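You operate a simulated robot arm through the tools that you are given. There is no shell and no other tool. Be economical: measure what you need, move in short steps, check, and stop when the job is done.

Carry out the task below with a simulated robot arm. There is one attempt and no reset: what you move stays moved.

TASK
Shut the purple pod in the pot and pump it to two bar.
Fine: lid on, latch locked, vent shut.
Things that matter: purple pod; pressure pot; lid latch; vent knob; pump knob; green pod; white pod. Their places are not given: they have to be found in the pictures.

It is judged by the outcome, as a careful person would: the job done as asked, and still so three seconds after it is handed in. It fails if anything else is knocked over, pushed out of place, dropped, spilled or broken.

THE ROBOT
A 7-joint arm with a two-finger parallel gripper, fixed in place. Base frame: the origin is at the foot of the arm, x ahead of it, y to its left, z up; the work surface is at about z = 88. Lengths are in cm, angles in rad, forces in N, time in s.
With the tool pointing down near the work surface it reaches from about 30 to 70 cm from the base axis. Its first joint turns from -1.152 to 1.152 rad. Payload 1.57 kg.
Tool frame: the origin (TCP) lies between the finger pads and is the grasp point; the fingertips stand 3 cm ahead of it; z points along the fingers, y is the line along which they close. The gripper opens to 11 cm. The fingers are 2.4 cm wide and 1.2 cm thick; the gripper's body (4.8 by 11.2 cm) begins 7.8 cm behind the TCP.
Orientation is that of the tool frame in the base frame, as a unit quaternion [w, x, y, z]. With the fingers straight down and closing along the base's y, the tool's x points along the base's -x, its y along +y and its z along -z.

THE INTERFACE
- The arm moves only by the tool step_arm. Its argument "steps" is a list of rows, each an object of numbers (a shift or turn left out is 0, a gripper value left out holds the last): "x", "y", "z": the shift along the tool's x, y, z in mm; "rx", "ry", "rz": the turn, a rotation vector about the tool's x, y, z in rad; "claw": the finger opening in mm, from 0 to 110. In form: [{"x": .., "y": .., "z": .., "rx": .., "ry": .., "rz": .., "claw": ..}, ...]. A call has 1 to 8 rows; each row is the pose to reach, as a shift and turn from the pose commanded when the call began, along the tool's axes at that moment. A row lasts 0.2 s, in which the tool goes at most 5 cm and 0.15 rad; a call with a longer step from one row to the next is refused whole, and so is a gripper value outside its range. A pose out of reach is approached as far as the arm can. The call stops where the force on the tool passes 90 N (or 10 N more than at its start, if that is more) or the arm is blocked; 0.2 s more then pass. The fingers move at their own pace (about 10.8 cm/s each) and stop on an object; they squeeze with about 43 N. The grip force told is the motor's: it shows also when the fingers shut on nothing. Time passes only in rows, and 0.2 s behind the last, so rows that repeat a pose let the fingers close. It gives the time, the measured TCP pose, the force on the tool (base axes), the opening and the grip force at its end, in the units of the frame above (readings bear some noise).
- Cameras (640 x 400 px; columns grow to the right, rows downward): "scene" is fixed at [17.1, -39.32, 141.43]; the picture's right is [0.75, -0.67, 0.00], its down [-0.33, -0.37, -0.87] and it looks along [0.58, 0.65, -0.50] (base axes); focal length 265 px, centre (320, 200). "wrist" rides on the gripper at [-3.6, 0, -8] in the tool frame; the picture's right is [0.00, -1.00, 0.00], its down [0.97, 0.00, -0.24] and it looks along [0.24, 0.00, 0.97] (tool axes); focal length 218 px, centre (320, 200).
- camera(camera): a new picture of that camera. No time passes.
- probe_pixels(camera, pixels): for up to 12 pixels [column, row] of the newest picture of that camera ("zoom" is the newest enlarged one), the place [x, y, z] in the base frame of the surface seen there, good to about 0.2 cm. No time passes.
- inspect(camera, box): a new picture of the part [left, top, right, bottom] of that camera's present view, enlarged. No time passes.
- hand_in(): hands the job in; it is judged then, once.

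Work in short steps. Measure before you move; look again where a grasp or a placing could have gone wrong, and mend it. You have 80 turns and 34 pictures in all, the two below and enlarged ones among them. Open the gripper and draw the arm clear of the work before you hand the job in, unless the task says otherwise; then end with one line.

The tools are called after "Request:" by a JSON object that holds its "op" and its "data". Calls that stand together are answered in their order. step_arm: Moves the arm, as the interface text tells. Its arguments: {"type":"object","properties":{"steps":{"type":"array","items":{"type":"object","properties":{"x":{"type":"number"},"y":{"type":"number"},"z":{"type":"number"},"rx":{"type":"number"},"ry":{"type":"number"},"rz":{"type":"number"},"claw":{"type":"number"}}}}},"required":["steps"]} The other tools are called the same way: camera (camera) takes a picture; probe_pixels (camera, pixels) gives the place of the surface under pixels of a picture; inspect (camera, box) takes an enlarged picture of a part of a camera's view; hand_in () hands the job in.

At the start:

```text
t: 0.0
position: [38.89, -10.23, 129.4]
orientation: [0.0, 0.0, 1.0, 0.0]
contact_force: [0.8, 0.8, -0.6]
opening: 11.03
gripper_force: 0.1
```

scene: 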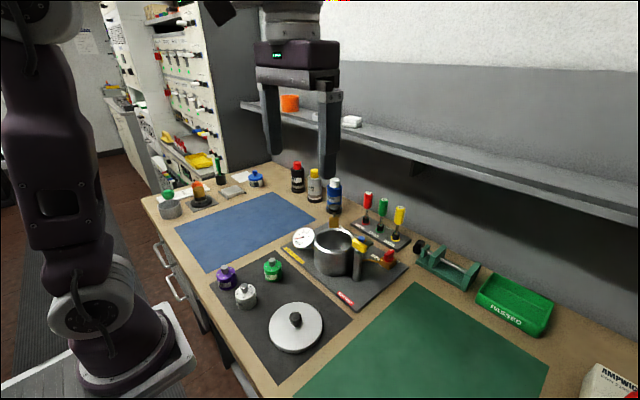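
wrist: 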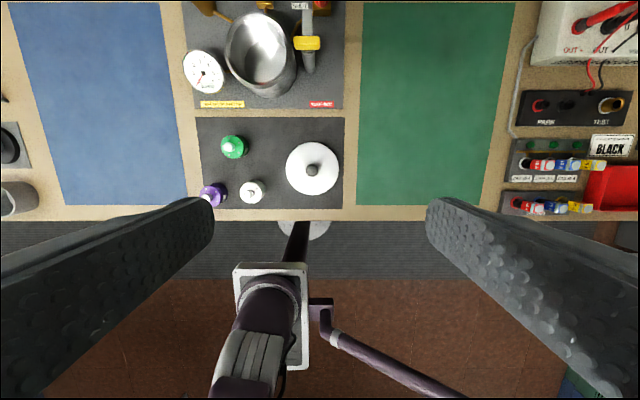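

The pot is near scene (335,250), the lid near (295,327), and the purple pod near (225,275). I'll enlarge both views for the details.

Request:
{"op": "inspect", "data": {"camera": "scene", "box": [270, 190, 430, 310]}}

Request:
{"op": "inspect", "data": {"camera": "wrist", "box": [180, 0, 360, 112]}}

Request:
{"op": "probe_pixels", "data": {"camera": "wrist", "pixels": [[212, 194], [232, 146], [252, 191], [313, 169], [300, 185], [260, 50], [307, 43], [308, 8], [265, 4], [204, 72], [220, 104], [320, 104]]}}

```text
3.33 times, centred on (350, 250) of scene
```

zoom: 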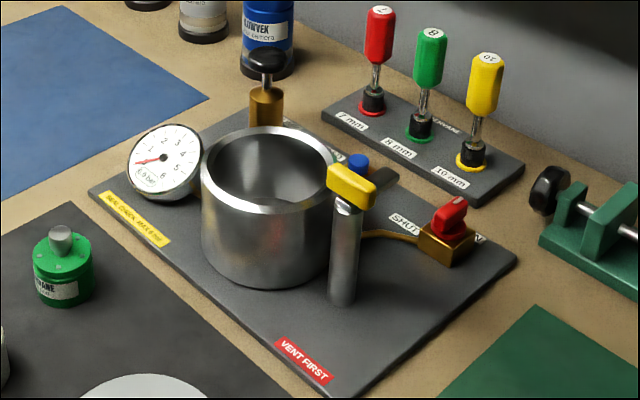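

```text
3.56 times, centred on (270, 56) of wrist
```

zoom: 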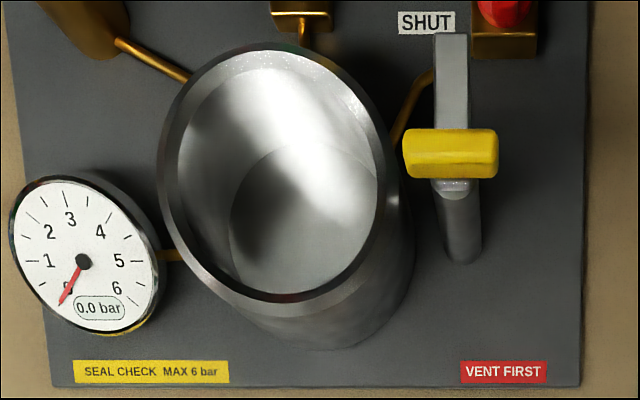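

```text
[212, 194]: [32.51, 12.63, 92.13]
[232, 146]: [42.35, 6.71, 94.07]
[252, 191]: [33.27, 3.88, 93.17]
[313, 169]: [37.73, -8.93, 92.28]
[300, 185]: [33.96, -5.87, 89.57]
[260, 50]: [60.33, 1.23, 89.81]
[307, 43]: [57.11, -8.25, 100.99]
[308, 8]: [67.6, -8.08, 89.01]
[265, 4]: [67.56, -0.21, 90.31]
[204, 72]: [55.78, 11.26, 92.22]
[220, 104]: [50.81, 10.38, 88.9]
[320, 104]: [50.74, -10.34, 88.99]
```

Next I'll move the camera above the pot plate to read the fittings from above.

Request:
{"op": "step_arm", "data": {"steps": [{"x": -45, "y": 20}, {"x": -90, "y": 40}, {"x": -135, "y": 60}, {"x": -180, "y": 80}, {"x": -210, "y": 95}]}}

Request:
{"op": "camera", "data": {"camera": "wrist"}}

Request:
{"op": "inspect", "data": {"camera": "wrist", "box": [220, 100, 420, 225]}}

```text
t: 1.2
position: [52.9, -3.52, 127.96]
orientation: [0.001, -0.001, 1.0, -0.001]
contact_force: [0.2, -0.3, 0.0]
opening: 10.99
gripper_force: 0.1
out of reach, approached as far as the arm can: row 3, 4, 5
```

```text
29 pictures are left
```

wrist: 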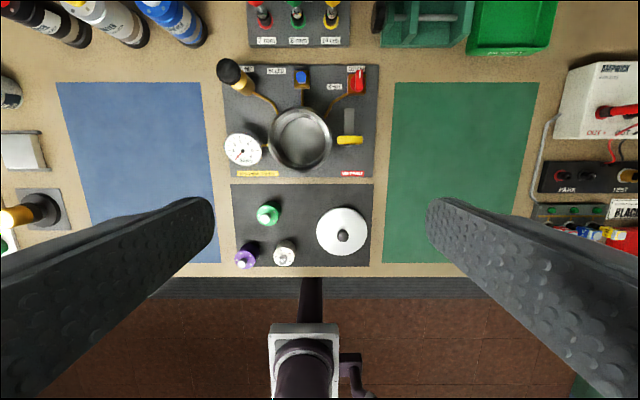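

```text
3.20 times, centred on (320, 162) of wrist
```

zoom: 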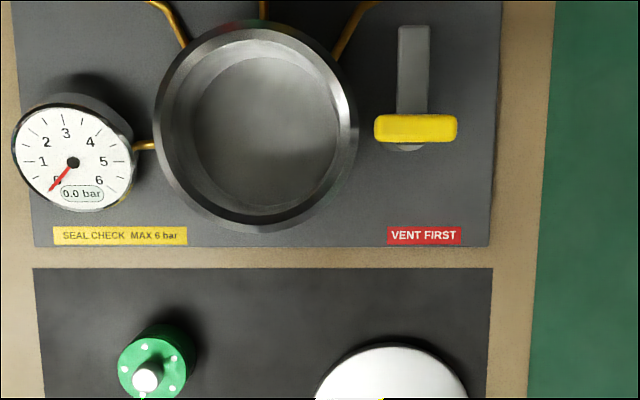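

Request:
{"op": "inspect", "data": {"camera": "wrist", "box": [212, 50, 388, 160]}}

Request:
{"op": "probe_pixels", "data": {"camera": "wrist", "pixels": [[300, 105], [300, 167], [270, 140], [331, 139], [349, 139], [349, 112], [357, 82], [301, 77], [229, 70], [342, 235], [248, 251], [243, 265]]}}

```text
3.64 times, centred on (300, 105) of wrist
```

zoom: 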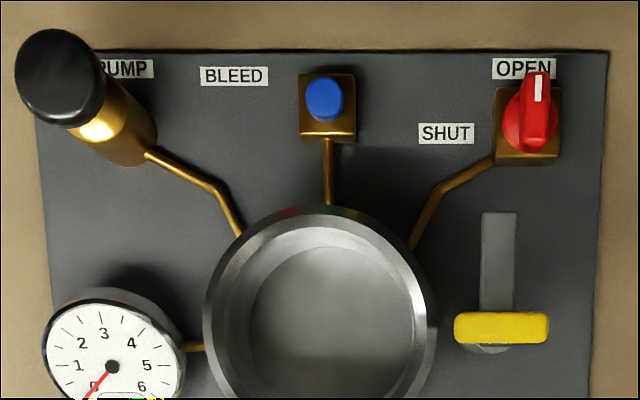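

```text
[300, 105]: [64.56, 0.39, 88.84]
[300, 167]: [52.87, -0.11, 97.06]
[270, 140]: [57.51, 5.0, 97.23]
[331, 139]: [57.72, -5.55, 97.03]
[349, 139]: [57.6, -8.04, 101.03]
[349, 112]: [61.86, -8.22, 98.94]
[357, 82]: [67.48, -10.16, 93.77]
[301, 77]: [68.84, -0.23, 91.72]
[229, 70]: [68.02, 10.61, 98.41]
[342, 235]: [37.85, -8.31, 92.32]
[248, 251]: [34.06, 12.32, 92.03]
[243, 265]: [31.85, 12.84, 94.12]
```

The vent knob (red, wrist zoom (535,110)) points at OPEN and SHUT is to its left. The pump is a plunger, and the latch arm points away from the pot. I'll come back down toward the pods in stages, because the last pose was clipped.

Request:
{"op": "step_arm", "data": {"steps": [{"x": 45, "z": 20}, {"x": 90, "y": 10, "z": 50}, {"x": 130, "y": 30, "z": 80}, {"x": 170, "y": 60, "z": 100}]}}

```text
refused: row 2 steps farther than a row can; nothing moved
```

Request:
{"op": "step_arm", "data": {"steps": [{"x": 40, "z": 20}, {"x": 80, "y": 10, "z": 45}, {"x": 120, "y": 25, "z": 70}, {"x": 150, "y": 50, "z": 100}]}}

Request:
{"op": "inspect", "data": {"camera": "scene", "box": [200, 240, 360, 360]}}

```text
t: 2.2
position: [38.18, 1.78, 117.72]
orientation: [0.001, 0.001, 1.0, -0.001]
contact_force: [0.6, 0.3, 0.6]
opening: 11.0
gripper_force: 0.1
```

```text
3.33 times, centred on (280, 300) of scene
```

zoom: 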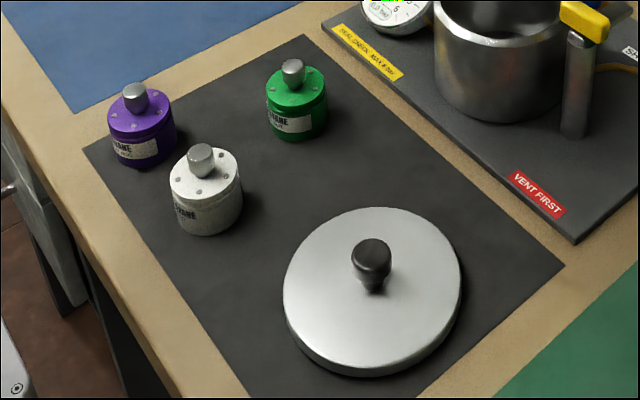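

The commanded pose follows the measured one. Now I'll measure the purple pod and the lid in the zoom.

Request:
{"op": "probe_pixels", "data": {"camera": "zoom", "pixels": [[134, 88], [120, 118], [162, 118], [138, 128], [145, 165], [128, 106], [372, 246], [375, 288], [288, 290], [458, 290], [385, 210], [365, 365]]}}

Request:
{"op": "camera", "data": {"camera": "wrist"}}

```text
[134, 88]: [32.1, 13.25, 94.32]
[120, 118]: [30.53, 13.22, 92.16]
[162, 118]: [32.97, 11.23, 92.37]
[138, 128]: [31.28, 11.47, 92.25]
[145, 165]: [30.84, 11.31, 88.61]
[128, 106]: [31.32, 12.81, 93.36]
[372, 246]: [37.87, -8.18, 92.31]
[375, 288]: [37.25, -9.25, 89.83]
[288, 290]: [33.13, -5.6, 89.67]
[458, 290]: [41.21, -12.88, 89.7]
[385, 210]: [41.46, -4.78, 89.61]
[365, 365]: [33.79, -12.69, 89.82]
```

```text
25 pictures are left
```

wrist: 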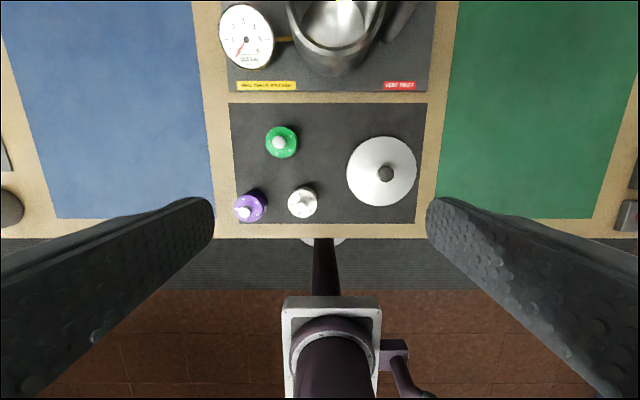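

The pod centre is about (32.1,12.75), top at 92.2 with a stem to 94.3. I'll go over it while turning the tool 90° so the gripper body stays clear of the latch at the pot.

Request:
{"op": "step_arm", "data": {"steps": [{"x": 8, "y": 14, "z": 8, "rz": 0.14}, {"x": 16, "y": 28, "z": 16, "rz": 0.28}, {"x": 24, "y": 42, "z": 24, "rz": 0.42}, {"x": 32, "y": 56, "z": 32, "rz": 0.56}, {"x": 40, "y": 70, "z": 40, "rz": 0.7}, {"x": 48, "y": 84, "z": 48, "rz": 0.84}, {"x": 56, "y": 98, "z": 56, "rz": 0.98}, {"x": 61, "y": 109.7, "z": 64, "rz": 1.12, "claw": 70}]}}

Request:
{"op": "step_arm", "data": {"steps": [{"rz": 0.15}, {"rz": 0.3}, {"rz": 0.4508}, {"rz": 0.4508}]}}

```text
t: 4.0
position: [31.79, 12.93, 111.5]
orientation: [0.0, 0.532, 0.847, -0.001]
contact_force: [0.3, -0.1, -0.3]
opening: 7.0
gripper_force: 0.1
```

```text
t: 5.0
position: [31.95, 12.68, 111.6]
orientation: [0.0, 0.708, 0.706, 0.0]
contact_force: [0.1, 0.6, -0.1]
opening: 7.02
gripper_force: 0.0
```

I'm aligned over the pod, so I'll descend partway and check with the wrist view.

Request:
{"op": "step_arm", "data": {"steps": [{"z": 40}, {"z": 80}, {"z": 120}]}}

Request:
{"op": "camera", "data": {"camera": "wrist"}}

```text
t: 5.8
position: [31.96, 12.62, 99.5]
orientation: [0.0, 0.707, 0.707, 0.0]
contact_force: [0.4, -0.1, 0.2]
opening: 7.0
gripper_force: 0.2
```

```text
24 pictures are left
```

wrist: 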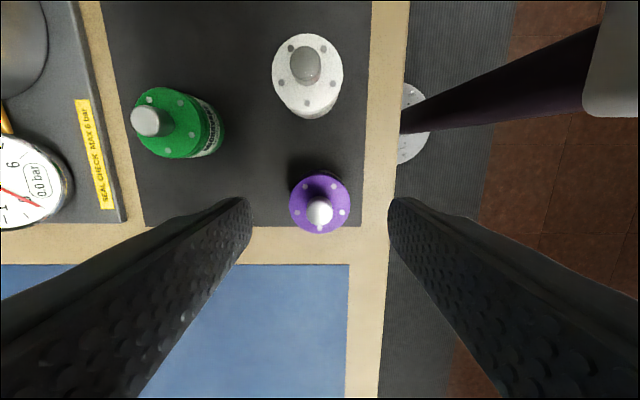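

The pod sits between the fingers (centre about (320,201)). I'll descend to z≈92 and grip it.

Request:
{"op": "step_arm", "data": {"steps": [{"x": 2, "z": 30}, {"x": 2, "z": 60}, {"x": 2, "z": 75}, {"x": 2, "z": 75, "claw": 20}, {"x": 2, "z": 75, "claw": 20}, {"x": 2, "z": 75, "claw": 20}]}}

```text
t: 7.2
position: [31.8, 12.83, 92.27]
orientation: [0.0, 0.707, 0.707, 0.001]
contact_force: [1.0, 0.0, 0.0]
opening: 4.47
gripper_force: 43.7
```

The pod is gripped (4.47 cm). I'll lift it and carry it toward the pot.

Request:
{"op": "step_arm", "data": {"steps": [{"z": -45}, {"z": -90}, {"z": -135}, {"z": -160}, {"x": -20, "y": 40, "z": -160}, {"x": -40, "y": 80, "z": -160}, {"x": -60, "y": 120, "z": -160}, {"x": -80, "y": 160, "z": -160}]}}

Request:
{"op": "step_arm", "data": {"steps": [{"x": -20, "y": 40}, {"x": -40, "y": 80}, {"x": -51, "y": 97}, {"x": -51, "y": 97}]}}

Request:
{"op": "camera", "data": {"camera": "wrist"}}

Request:
{"op": "inspect", "data": {"camera": "scene", "box": [260, 150, 420, 270]}}

```text
t: 9.0
position: [47.89, 4.76, 108.15]
orientation: [0.001, 0.707, 0.707, 0.0]
contact_force: [0.6, -0.3, -1.7]
opening: 4.49
gripper_force: 42.9
```

```text
t: 10.0
position: [57.58, -0.22, 107.9]
orientation: [0.0, 0.707, 0.707, 0.0]
contact_force: [-0.2, -0.7, -1.7]
opening: 4.49
gripper_force: 42.8
```

```text
23 pictures are left
```

wrist: 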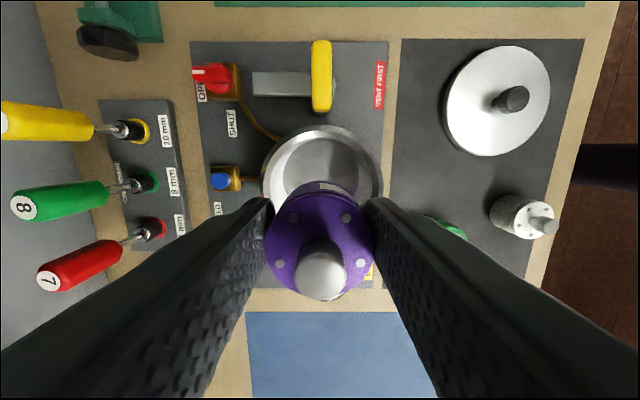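

```text
3.33 times, centred on (340, 210) of scene
```

zoom: 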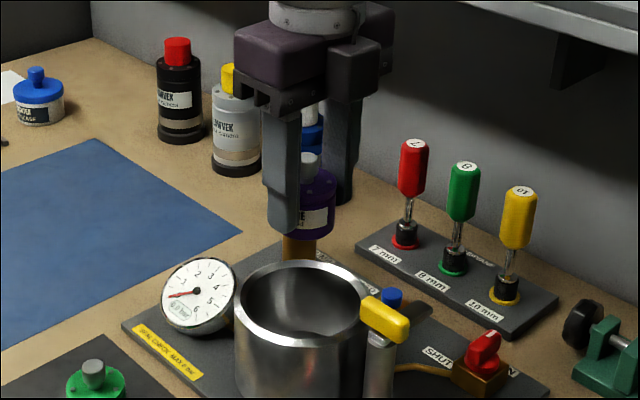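

I'll probe the rim, latch and lid points in this wrist view to find the pot centre.

Request:
{"op": "probe_pixels", "data": {"camera": "wrist", "pixels": [[266, 177], [377, 177], [320, 130], [285, 140], [357, 140], [322, 46], [322, 106], [262, 84], [444, 100], [549, 86], [511, 98], [210, 78]]}}

```text
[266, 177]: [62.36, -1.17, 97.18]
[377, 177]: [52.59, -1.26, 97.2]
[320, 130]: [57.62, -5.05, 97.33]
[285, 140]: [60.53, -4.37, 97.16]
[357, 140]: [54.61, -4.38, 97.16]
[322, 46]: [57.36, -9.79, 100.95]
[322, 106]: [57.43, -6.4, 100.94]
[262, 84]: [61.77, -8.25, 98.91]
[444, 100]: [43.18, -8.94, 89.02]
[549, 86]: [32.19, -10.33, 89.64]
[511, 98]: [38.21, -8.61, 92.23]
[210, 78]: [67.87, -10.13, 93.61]
```

The pot centre is about (57.5, 0.0) with the rim at 97.2. I'll lower the pod into it, watching the force.

Request:
{"op": "step_arm", "data": {"steps": [{"x": 2, "z": 35}, {"x": 2, "z": 70}, {"x": 2, "z": 100}, {"x": 2, "z": 125}, {"x": 2, "z": 136}, {"x": 2, "z": 136}]}}

```text
t: 11.4
position: [57.55, -0.04, 94.34]
orientation: [0.0, 0.707, 0.707, -0.001]
contact_force: [-0.4, 0.2, -1.3]
opening: 4.5
gripper_force: 43.1
```

Request:
{"op": "step_arm", "data": {"steps": [{"z": 2}, {"z": 4}, {"z": 6}, {"z": 6}]}}

```text
t: 12.4
position: [57.66, 0.01, 93.99]
orientation: [0.0, 0.707, 0.707, 0.001]
contact_force: [-5.1, 0.6, 21.9]
opening: 4.48
gripper_force: 42.8
```

Contact force shows the pod is on the pot floor. I'll open slightly and rise straight out.

Request:
{"op": "step_arm", "data": {"steps": [{"z": -1, "claw": 56}, {"z": -1, "claw": 56}, {"z": -30, "claw": 56}, {"z": -70, "claw": 56}, {"z": -110, "claw": 56}, {"z": -140, "claw": 56}, {"z": -140, "claw": 56}]}}

Request:
{"op": "camera", "data": {"camera": "wrist"}}

```text
t: 14.0
position: [57.5, -0.04, 108.07]
orientation: [0.0, 0.707, 0.707, 0.0]
contact_force: [0.0, 0.0, -0.1]
opening: 5.59
gripper_force: 0.0
```

```text
21 pictures are left
```

wrist: 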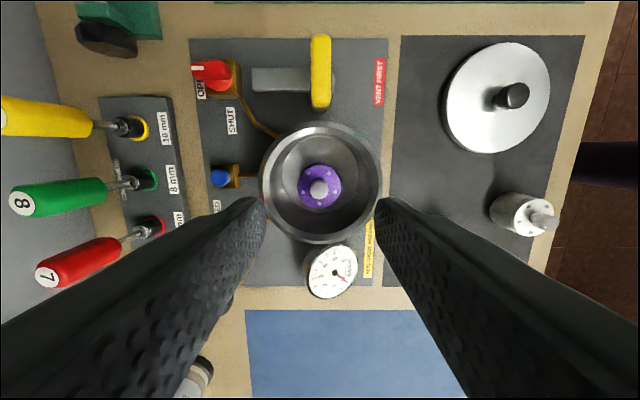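

The pod stands in the pot. Now I'll move over the lid.

Request:
{"op": "step_arm", "data": {"steps": [{"x": -18, "y": -40}, {"x": -36, "y": -80}, {"x": -54, "y": -120}, {"x": -72, "y": -160}, {"x": -88, "y": -198}, {"x": -88, "y": -198, "z": 40}, {"x": -88, "y": -198, "z": 40}]}}

Request:
{"op": "camera", "data": {"camera": "wrist"}}

```text
t: 15.6
position: [37.88, -8.82, 104.0]
orientation: [0.0, 0.708, 0.706, 0.001]
contact_force: [-0.3, -0.6, -0.9]
opening: 5.6
gripper_force: 0.0
```

```text
20 pictures are left
```

wrist: 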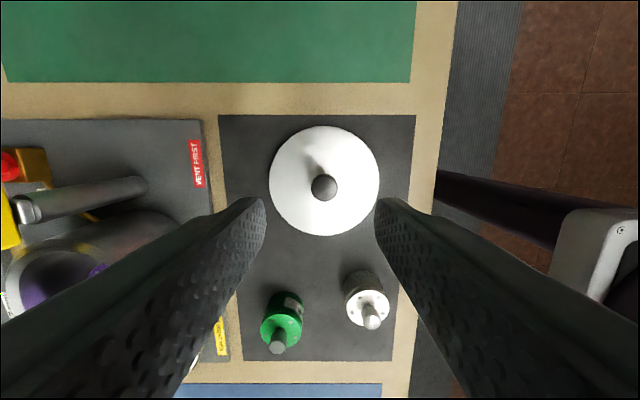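

Request:
{"op": "probe_pixels", "data": {"camera": "wrist", "pixels": [[324, 188], [324, 178], [312, 188], [336, 188], [272, 180], [377, 180], [324, 128], [324, 234], [324, 199], [285, 143], [363, 143], [285, 219]]}}

```text
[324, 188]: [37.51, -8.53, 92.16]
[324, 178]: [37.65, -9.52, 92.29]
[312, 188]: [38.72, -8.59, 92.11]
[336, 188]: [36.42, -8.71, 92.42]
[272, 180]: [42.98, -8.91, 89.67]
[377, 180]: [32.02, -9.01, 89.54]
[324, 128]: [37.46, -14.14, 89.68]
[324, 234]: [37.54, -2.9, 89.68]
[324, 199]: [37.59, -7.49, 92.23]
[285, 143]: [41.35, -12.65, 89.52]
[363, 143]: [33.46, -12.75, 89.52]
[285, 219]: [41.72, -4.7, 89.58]
```

The lid centre is (37.5,-8.55), knob about 2.3 cm wide with its top near 92.4. I'll lower onto the knob with the tips just above the lid, and grip.

Request:
{"op": "step_arm", "data": {"steps": [{"x": 3, "y": -4, "z": 40}, {"x": 3, "y": -4, "z": 80}, {"x": 3, "y": -4, "z": 108}, {"x": 3, "y": -4, "z": 108}, {"x": 3, "y": -4, "z": 108, "claw": 5}, {"x": 3, "y": -4, "z": 108, "claw": 5}, {"x": 3, "y": -4, "z": 108, "claw": 5}]}}

Request:
{"op": "step_arm", "data": {"steps": [{"z": -20}, {"z": -60}, {"z": -100}, {"z": -140}, {"z": -160}]}}

Request:
{"op": "inspect", "data": {"camera": "scene", "box": [200, 160, 400, 310]}}

```text
t: 17.2
position: [37.48, -8.45, 93.08]
orientation: [0.001, 0.707, 0.707, 0.0]
contact_force: [0.3, 0.3, 0.5]
opening: 2.5
gripper_force: 36.1
```

```text
t: 18.4
position: [37.61, -8.2, 109.29]
orientation: [0.0, 0.707, 0.707, -0.001]
contact_force: [0.4, 0.3, -1.1]
opening: 2.48
gripper_force: 36.9
```

```text
2.67 times, centred on (300, 235) of scene
```

zoom: 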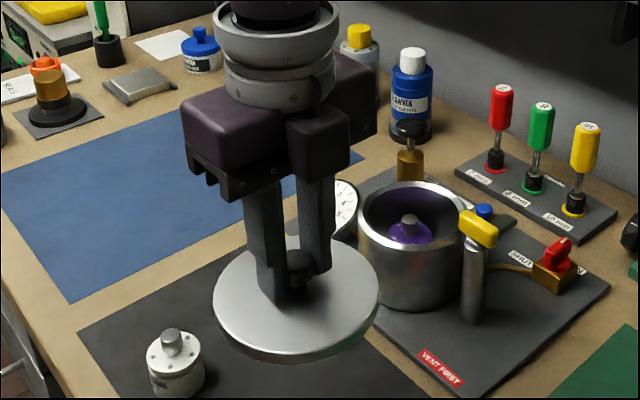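

The lid is held level. I'll carry it over the pot.

Request:
{"op": "step_arm", "data": {"steps": [{"x": 35, "y": 25}, {"x": 60, "y": 65}, {"x": 75, "y": 105}, {"x": 85, "y": 145}, {"x": 86, "y": 180}, {"x": 86, "y": 200}, {"x": 86, "y": 200}]}}

Request:
{"op": "camera", "data": {"camera": "wrist"}}

```text
t: 20.0
position: [57.52, 0.03, 109.05]
orientation: [0.0, 0.707, 0.707, 0.0]
contact_force: [-0.5, 0.2, -1.6]
opening: 2.5
gripper_force: 37.0
```

```text
18 pictures are left
```

wrist: 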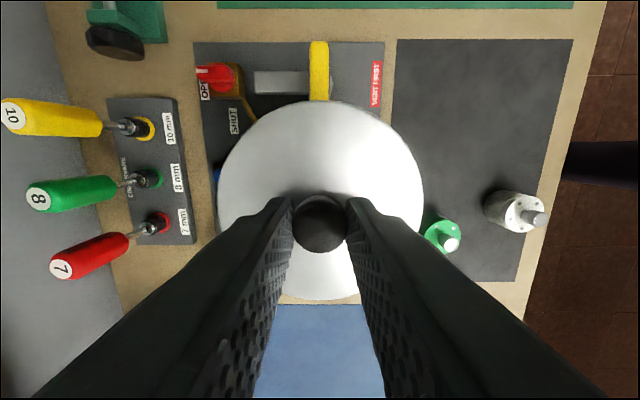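

Request:
{"op": "probe_pixels", "data": {"camera": "wrist", "pixels": [[223, 187], [419, 187], [321, 105], [252, 130], [390, 130], [400, 260], [242, 260], [319, 225]]}}

```text
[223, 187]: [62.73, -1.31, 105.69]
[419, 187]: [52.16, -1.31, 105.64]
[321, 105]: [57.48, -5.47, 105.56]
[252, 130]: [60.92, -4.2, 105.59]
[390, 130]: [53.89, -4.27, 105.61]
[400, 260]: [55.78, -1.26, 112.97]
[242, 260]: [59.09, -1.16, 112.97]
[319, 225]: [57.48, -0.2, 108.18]
```

It is centred over the pot. Now I'll lower it, the last part slowly.

Request:
{"op": "step_arm", "data": {"steps": [{"z": 35}, {"z": 60}, {"z": 64}, {"z": 67}, {"z": 70}, {"z": 73}, {"z": 73}]}}

```text
t: 21.6
position: [57.36, 0.2, 101.81]
orientation: [0.0, 0.707, 0.707, 0.0]
contact_force: [-0.8, 0.6, -2.4]
opening: 2.48
gripper_force: 36.6
```

Request:
{"op": "step_arm", "data": {"steps": [{"z": 2}, {"z": 4}, {"z": 6}, {"z": 8}, {"z": 8}]}}

```text
t: 22.8
position: [57.54, -0.04, 101.18]
orientation: [0.003, 0.707, 0.707, 0.002]
contact_force: [-1.8, -1.6, 42.0]
opening: 2.51
gripper_force: 37.1
```

The lid is seated (42 N up). I'll ease off, release, rise, and look.

Request:
{"op": "step_arm", "data": {"steps": [{"z": -4}, {"z": -4, "claw": 45}, {"z": -4, "claw": 45}, {"z": -40, "claw": 45}, {"z": -80, "claw": 45}, {"z": -80, "claw": 45}]}}

Request:
{"op": "camera", "data": {"camera": "wrist"}}

Request:
{"op": "inspect", "data": {"camera": "scene", "box": [280, 190, 420, 295]}}

```text
t: 24.2
position: [57.53, 0.28, 108.99]
orientation: [0.001, 0.707, 0.707, 0.0]
contact_force: [0.0, -0.4, 0.7]
opening: 4.48
gripper_force: 0.1
```

```text
17 pictures are left
```

wrist: 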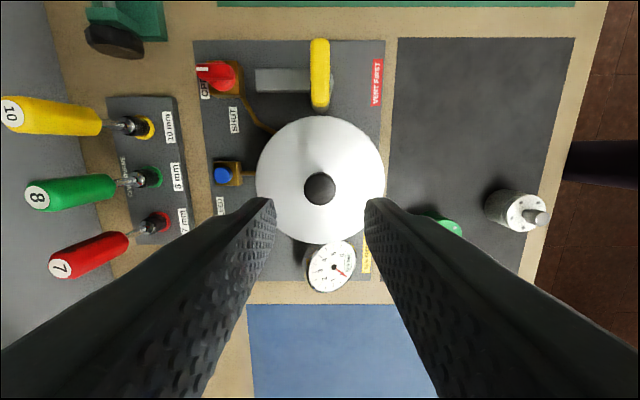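

```text
3.81 times, centred on (350, 242) of scene
```

zoom: 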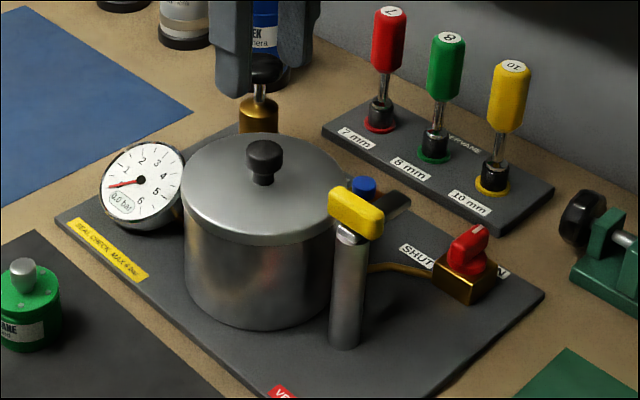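

The lid looks seated. I'll check its level and measure the latch handle, vent and pump.

Request:
{"op": "probe_pixels", "data": {"camera": "wrist", "pixels": [[262, 180], [380, 180], [320, 122], [320, 235], [319, 44], [319, 106], [312, 75], [328, 75], [260, 80], [285, 80], [207, 71], [230, 71]]}}

Request:
{"op": "probe_pixels", "data": {"camera": "zoom", "pixels": [[357, 205], [355, 230], [352, 240], [400, 205], [262, 62], [258, 78], [250, 75], [478, 233], [462, 255], [460, 265], [362, 183], [265, 148]]}}

```text
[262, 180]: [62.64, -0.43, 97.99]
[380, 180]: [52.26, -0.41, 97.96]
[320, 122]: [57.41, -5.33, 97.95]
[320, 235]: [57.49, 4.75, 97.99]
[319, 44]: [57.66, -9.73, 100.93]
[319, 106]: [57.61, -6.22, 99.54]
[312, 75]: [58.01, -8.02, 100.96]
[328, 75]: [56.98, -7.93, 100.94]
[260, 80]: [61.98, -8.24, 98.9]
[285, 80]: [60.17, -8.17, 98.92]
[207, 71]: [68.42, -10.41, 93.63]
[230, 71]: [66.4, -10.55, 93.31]
```

```text
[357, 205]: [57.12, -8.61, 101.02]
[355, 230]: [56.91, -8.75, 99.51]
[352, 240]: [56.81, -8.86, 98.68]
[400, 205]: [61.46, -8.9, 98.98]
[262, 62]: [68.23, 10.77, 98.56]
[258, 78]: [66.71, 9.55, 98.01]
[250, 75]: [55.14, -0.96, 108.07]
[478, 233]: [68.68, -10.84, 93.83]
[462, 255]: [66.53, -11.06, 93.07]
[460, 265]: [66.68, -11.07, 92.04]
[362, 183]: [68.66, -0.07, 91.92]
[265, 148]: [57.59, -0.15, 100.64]
```

The lid is level (top 97.97). The latch handle is centred at (57.5,-8.05), z 99.3–101. I'll go over it and close on the bar.

Request:
{"op": "step_arm", "data": {"steps": [{"x": -40}, {"x": -81}, {"x": -81, "z": 35}, {"x": -81, "z": 50}, {"x": -81, "z": 50}]}}

Request:
{"op": "camera", "data": {"camera": "wrist"}}

```text
t: 25.4
position: [57.46, -8.08, 104.0]
orientation: [0.0, 0.707, 0.708, 0.0]
contact_force: [0.0, 0.1, -0.5]
opening: 4.5
gripper_force: 0.1
```

```text
15 pictures are left
```

wrist: 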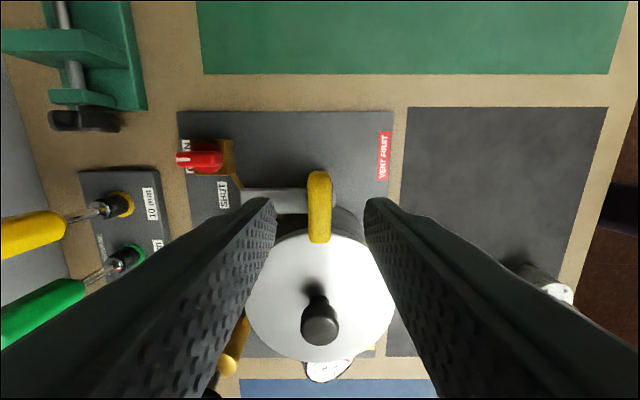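

The bar (319,207) is between the fingers. I'll descend 15 mm and close.

Request:
{"op": "step_arm", "data": {"steps": [{"z": 8}, {"z": 16}, {"z": 16, "claw": 2}, {"z": 16, "claw": 2}, {"z": 16, "claw": 2}]}}

Request:
{"op": "step_arm", "data": {"steps": [{"rz": -0.14}, {"rz": -0.28}, {"rz": -0.42}, {"rz": -0.56}, {"rz": -0.7}, {"rz": -0.84}]}}

Request:
{"op": "inspect", "data": {"camera": "scene", "box": [280, 170, 440, 290]}}

```text
t: 26.6
position: [57.43, -7.96, 102.4]
orientation: [0.001, 0.707, 0.707, 0.002]
contact_force: [6.8, 0.0, -1.1]
opening: 1.29
gripper_force: 29.9
```

```text
t: 28.0
position: [57.4, -8.09, 102.31]
orientation: [-0.001, 0.356, 0.935, 0.0]
contact_force: [-11.3, 0.0, 10.0]
opening: 1.27
gripper_force: 30.0
```

```text
3.33 times, centred on (360, 230) of scene
```

zoom: 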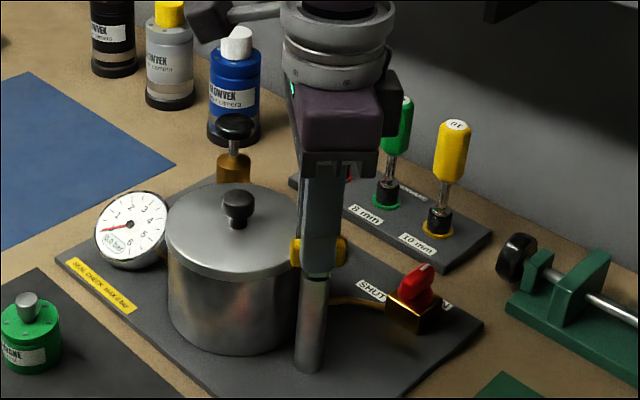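

The bar is turning with the tool and forces are low. I'll finish the quarter turn.

Request:
{"op": "step_arm", "data": {"steps": [{"rz": -0.14}, {"rz": -0.28}, {"rz": -0.42}, {"rz": -0.56}, {"rz": -0.7}, {"rz": -0.75}, {"rz": -0.75}]}}

Request:
{"op": "camera", "data": {"camera": "wrist"}}

```text
t: 29.6
position: [57.29, -8.22, 102.37]
orientation: [0.0, -0.01, 1.0, -0.001]
contact_force: [-16.7, -22.1, 2.0]
opening: 1.26
gripper_force: 29.3
```

```text
13 pictures are left
```

wrist: 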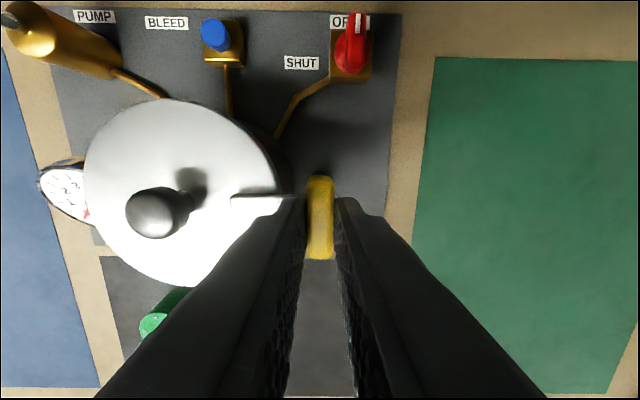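

The latch arm now lies square across the lid (edge at (232–288,197)). I'll release and rise.

Request:
{"op": "step_arm", "data": {"steps": [{"claw": 35}, {"claw": 35}, {"z": -30}, {"z": -60}, {"z": -60}]}}

Request:
{"op": "camera", "data": {"camera": "wrist"}}

```text
t: 30.8
position: [57.52, -7.96, 108.57]
orientation: [-0.001, -0.01, 1.0, 0.0]
contact_force: [-0.6, -0.7, 0.8]
opening: 3.5
gripper_force: 0.1
```

```text
12 pictures are left
```

wrist: 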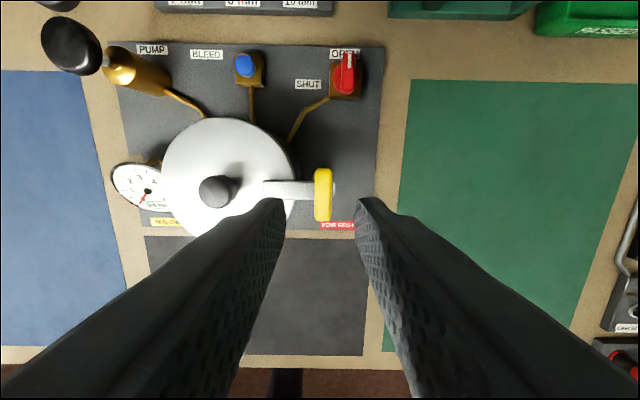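

The latch is across. Next I'll measure the vent knob closely.

Request:
{"op": "inspect", "data": {"camera": "wrist", "box": [305, 35, 385, 110]}}

```text
5.33 times, centred on (345, 72) of wrist
```

zoom: 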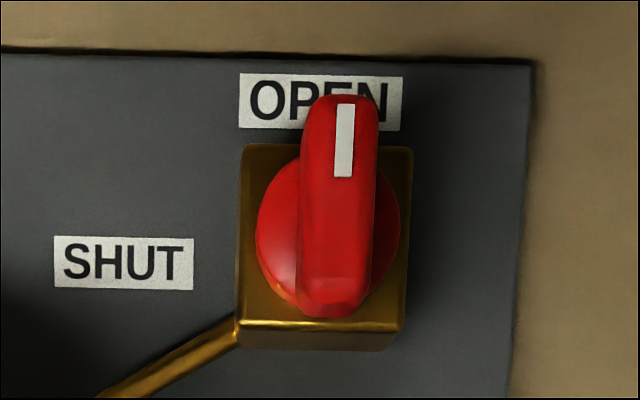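

Request:
{"op": "probe_pixels", "data": {"camera": "zoom", "pixels": [[338, 100], [336, 265], [304, 180], [372, 180], [335, 310], [270, 240], [390, 240], [285, 290], [330, 335], [250, 160], [405, 160], [345, 110]]}}

```text
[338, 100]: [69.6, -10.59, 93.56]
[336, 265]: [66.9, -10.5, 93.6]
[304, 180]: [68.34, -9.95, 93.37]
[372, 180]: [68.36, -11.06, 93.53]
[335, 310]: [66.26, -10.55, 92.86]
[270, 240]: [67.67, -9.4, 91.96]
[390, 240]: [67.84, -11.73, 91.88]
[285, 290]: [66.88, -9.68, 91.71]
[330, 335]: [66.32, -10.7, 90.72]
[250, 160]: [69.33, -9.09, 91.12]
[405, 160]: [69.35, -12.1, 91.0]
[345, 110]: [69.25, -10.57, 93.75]
```

The vent knob centre is (67.9,-10.55), bar 1.1 cm wide with its top at 93.7. I'll check how close the screwdrivers and shelf are before going there.

Request:
{"op": "probe_pixels", "data": {"camera": "scene", "pixels": [[399, 209], [383, 201], [368, 194], [397, 237], [420, 246], [400, 165], [345, 140], [440, 190], [335, 184], [335, 205]]}}

```text
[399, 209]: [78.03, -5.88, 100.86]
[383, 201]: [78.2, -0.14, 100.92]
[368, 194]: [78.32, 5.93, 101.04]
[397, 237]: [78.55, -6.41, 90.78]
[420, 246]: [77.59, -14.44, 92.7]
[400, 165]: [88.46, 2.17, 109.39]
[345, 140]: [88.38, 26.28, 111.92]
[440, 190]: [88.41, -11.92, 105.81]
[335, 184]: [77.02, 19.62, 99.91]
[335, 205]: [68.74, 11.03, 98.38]
```

Everything is clear. I'll move over the vent knob.

Request:
{"op": "step_arm", "data": {"steps": [{"x": -35, "y": -8}, {"x": -70, "y": -17, "z": 30}, {"x": -104, "y": -25.5, "z": 60}, {"x": -104, "y": -25.5, "z": 90}, {"x": -104, "y": -25.5, "z": 90}]}}

Request:
{"op": "camera", "data": {"camera": "wrist"}}

```text
t: 32.0
position: [67.81, -10.36, 99.54]
orientation: [0.0, -0.009, 1.0, 0.0]
contact_force: [0.1, -0.5, 0.5]
opening: 3.48
gripper_force: 0.1
out of reach, approached as far as the arm can: row 3
```

```text
10 pictures are left
```

wrist: 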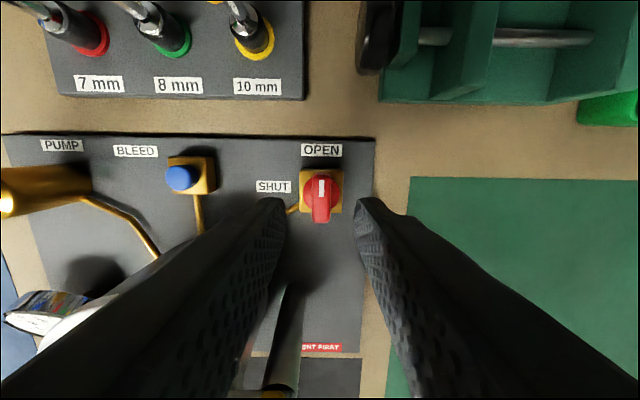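

The knob (322,196) is centred. I'll descend and grip the bar.

Request:
{"op": "step_arm", "data": {"steps": [{"y": -1, "z": 22}, {"y": -1, "z": 42}, {"y": -1, "z": 42}, {"y": -1, "z": 42, "claw": 2}, {"y": -1, "z": 42, "claw": 2}, {"y": -1, "z": 42, "claw": 2}]}}

Request:
{"op": "step_arm", "data": {"steps": [{"rz": -0.14}, {"rz": -0.28}, {"rz": -0.42}, {"rz": -0.56}, {"rz": -0.7}, {"rz": -0.84}]}}

```text
t: 33.4
position: [67.91, -10.55, 95.17]
orientation: [0.0, -0.01, 1.0, 0.0]
contact_force: [-1.2, -5.4, -6.0]
opening: 1.29
gripper_force: 29.7
```

```text
t: 34.8
position: [67.99, -10.44, 95.3]
orientation: [0.001, -0.417, 0.909, 0.0]
contact_force: [6.9, -15.9, -4.4]
opening: 1.29
gripper_force: 29.4
```

Request:
{"op": "step_arm", "data": {"steps": [{"rz": -0.14}, {"rz": -0.28}, {"rz": -0.42}, {"rz": -0.56}, {"rz": -0.7}, {"rz": -0.74}, {"rz": -0.74}]}}

Request:
{"op": "camera", "data": {"camera": "wrist"}}

```text
t: 36.4
position: [67.98, -10.41, 95.23]
orientation: [-0.002, 0.717, -0.697, 0.003]
contact_force: [22.5, -17.5, 12.0]
opening: 1.3
gripper_force: 30.0
```

```text
9 pictures are left
```

wrist: 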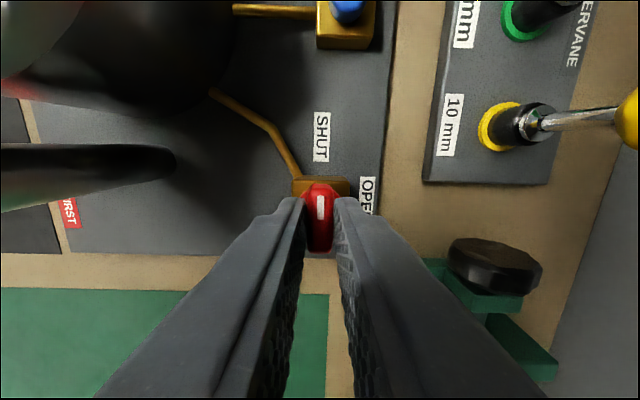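

The knob mark now points to SHUT. I'll release, rise, and go toward the pump with the fingers shut.

Request:
{"op": "step_arm", "data": {"steps": [{"claw": 35}, {"claw": 35}, {"z": -40}, {"z": -90}, {"x": -45, "z": -90, "claw": 0}, {"x": -90, "z": -90}, {"x": -135, "z": -90}, {"x": -170, "z": -90}]}}

Request:
{"op": "camera", "data": {"camera": "wrist"}}

```text
t: 38.2
position: [67.43, 6.66, 104.12]
orientation: [-0.001, 0.717, -0.697, 0.001]
contact_force: [0.0, -0.2, 0.3]
opening: 0.0
gripper_force: 21.1
out of reach, approached as far as the arm can: row 4
```

```text
8 pictures are left
```

wrist: 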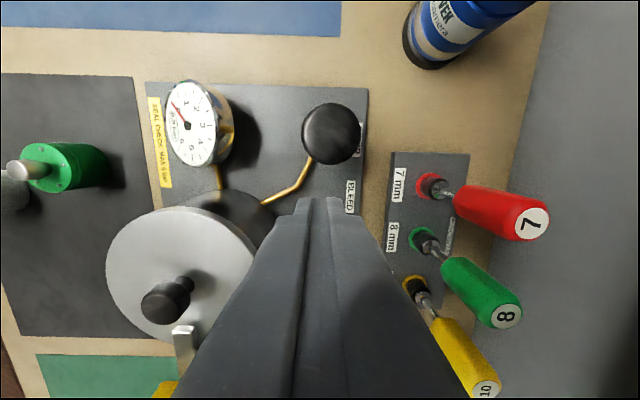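

Request:
{"op": "probe_pixels", "data": {"camera": "wrist", "pixels": [[332, 133], [306, 133], [356, 133], [332, 108], [332, 155], [345, 85]]}}

```text
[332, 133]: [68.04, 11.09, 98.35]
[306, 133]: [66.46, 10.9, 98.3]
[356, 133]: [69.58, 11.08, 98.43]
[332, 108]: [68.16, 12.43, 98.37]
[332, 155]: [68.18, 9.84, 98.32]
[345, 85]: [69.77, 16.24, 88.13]
```

The pump knob centre is (68.05,11.1), top 98.4. I'll position the shut fingers just above it.

Request:
{"op": "step_arm", "data": {"steps": [{"x": -44, "y": -5}, {"x": -44, "y": -5, "z": 15}, {"x": -44, "y": -5, "z": 15}]}}

```text
t: 39.0
position: [67.27, 10.93, 102.46]
orientation: [0.0, 0.717, -0.697, 0.0]
contact_force: [-0.5, 0.7, -0.2]
opening: 0.0
gripper_force: 21.5
out of reach, approached as far as the arm can: row 1, 2, 3
```

I'm at the reach edge but over the knob. I'll push down gently and watch the force.

Request:
{"op": "step_arm", "data": {"steps": [{"y": -4, "z": 7}, {"y": -6, "z": 12}, {"y": -7, "z": 16}, {"y": -7, "z": 20}, {"y": -7, "z": 20}]}}

Request:
{"op": "camera", "data": {"camera": "wrist"}}

```text
t: 40.2
position: [67.86, 10.85, 100.69]
orientation: [-0.001, 0.717, -0.697, 0.001]
contact_force: [0.1, 0.1, 2.1]
opening: 0.01
gripper_force: 21.1
```

```text
7 pictures are left
```

wrist: 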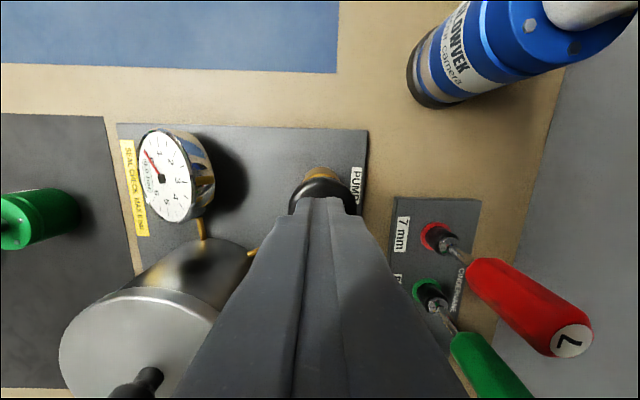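

Light contact so far. I'll push further, 15 mm more.

Request:
{"op": "step_arm", "data": {"steps": [{"z": 4}, {"z": 8}, {"z": 12}, {"z": 16}, {"z": 16}]}}

Request:
{"op": "inspect", "data": {"camera": "wrist", "box": [100, 100, 380, 275]}}

```text
t: 41.4
position: [67.97, 10.87, 99.13]
orientation: [-0.001, 0.716, -0.698, 0.001]
contact_force: [1.0, -2.3, 6.4]
opening: 0.0
gripper_force: 20.9
```

```text
2.29 times, centred on (240, 188) of wrist
```

zoom: 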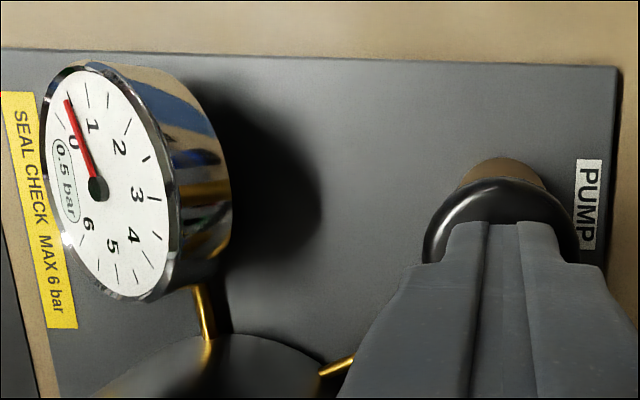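

The gauge reads 0.5 bar after this stroke. I'll do one more full stroke and check.

Request:
{"op": "step_arm", "data": {"steps": [{"z": -16}, {"z": -28}, {"z": -28}, {"z": -28}, {"z": -14}, {"z": 0}, {"z": 0}]}}

Request:
{"op": "inspect", "data": {"camera": "wrist", "box": [100, 100, 380, 275]}}

```text
t: 43.0
position: [68.14, 11.03, 99.02]
orientation: [-0.001, 0.717, -0.697, 0.001]
contact_force: [-1.1, -1.0, 6.3]
opening: 0.01
gripper_force: 21.6
out of reach, approached as far as the arm can: row 2, 3, 4
```

```text
2.29 times, centred on (240, 188) of wrist
```

zoom: 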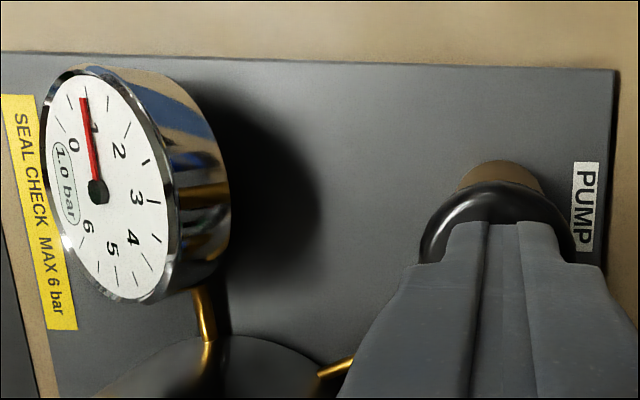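

It reads 1.0 bar, so each stroke adds 0.5. One more, then check.

Request:
{"op": "step_arm", "data": {"steps": [{"z": -16}, {"z": -28}, {"z": -28}, {"z": -28}, {"z": -14}, {"z": 0}, {"z": 0}]}}

Request:
{"op": "inspect", "data": {"camera": "wrist", "box": [100, 100, 380, 275]}}

```text
t: 44.6
position: [68.0, 11.06, 99.25]
orientation: [0.0, 0.717, -0.697, 0.0]
contact_force: [-3.7, -1.1, 5.7]
opening: 0.01
gripper_force: 21.2
out of reach, approached as far as the arm can: row 2, 3, 4
```

```text
2.29 times, centred on (240, 188) of wrist
```

zoom: 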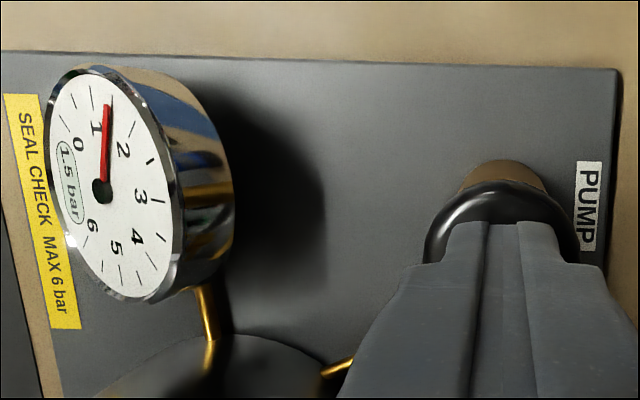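

It reads 1.5 bar. I'll do the last stroke, then rise clear.

Request:
{"op": "step_arm", "data": {"steps": [{"z": -16}, {"z": -28}, {"z": -28}, {"z": -28}, {"z": -14}, {"z": 0}, {"z": 0}]}}

Request:
{"op": "step_arm", "data": {"steps": [{"z": -20}, {"z": -40, "y": 10}, {"z": -60, "y": 40}, {"z": -80, "y": 75}, {"z": -100, "y": 110}, {"z": -110, "y": 150, "claw": 60}, {"z": -110, "y": 150, "claw": 60}]}}

Request:
{"op": "camera", "data": {"camera": "wrist"}}

Request:
{"op": "inspect", "data": {"camera": "scene", "box": [260, 190, 420, 310]}}

```text
t: 46.2
position: [67.93, 10.93, 99.23]
orientation: [-0.001, 0.717, -0.697, 0.001]
contact_force: [1.1, 1.6, 6.4]
opening: 0.0
gripper_force: 21.2
out of reach, approached as far as the arm can: row 2, 3, 4
```

```text
t: 47.8
position: [52.91, 10.5, 110.17]
orientation: [0.0, 0.717, -0.697, 0.0]
contact_force: [0.7, -0.4, 0.2]
opening: 5.98
gripper_force: 0.1
```

```text
3 pictures are left
```

wrist: 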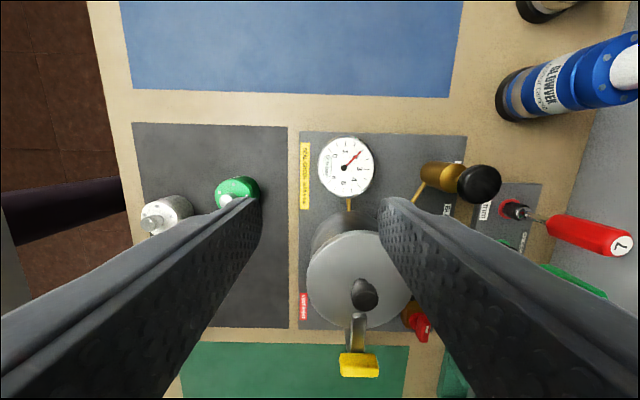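

```text
3.33 times, centred on (340, 250) of scene
```

zoom: 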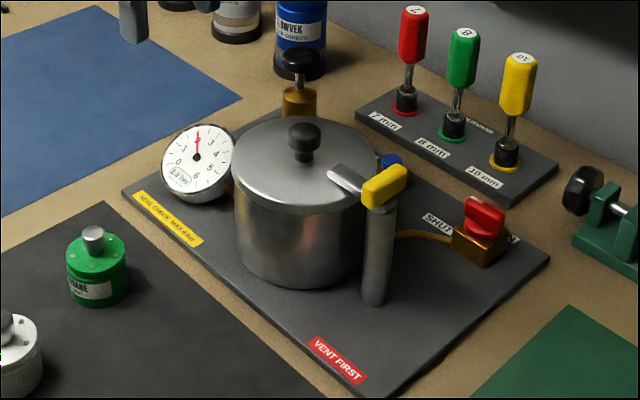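

I'll draw back and read the gauge close up, to see that it holds.

Request:
{"op": "step_arm", "data": {"steps": [{"z": -30}, {"z": -60}, {"z": -60}, {"z": -60}, {"z": -60}, {"z": -60}]}}

Request:
{"op": "inspect", "data": {"camera": "scene", "box": [288, 216, 328, 246]}}

```text
t: 49.2
position: [52.94, 10.71, 116.17]
orientation: [0.0, 0.718, -0.696, 0.0]
contact_force: [-0.2, 1.1, -0.9]
opening: 6.03
gripper_force: 0.0
```

```text
13.33 times, centred on (308, 231) of scene
```

zoom: 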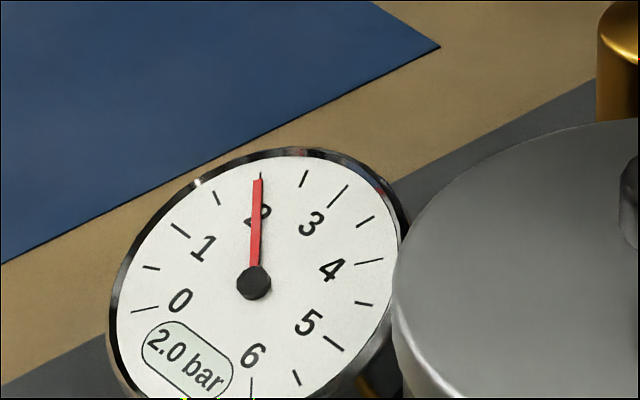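

The gauge holds at 2.0 bar, the latch is across the lid, the vent is shut, and the arm is clear with the gripper open.

Request:
{"op": "hand_in", "data": {}}

```text
The job is handed in.
```

The purple pod is shut in the pot, with the lid on, latch turned across it, vent at SHUT, and the gauge holding at 2.0 bar when I handed it in.
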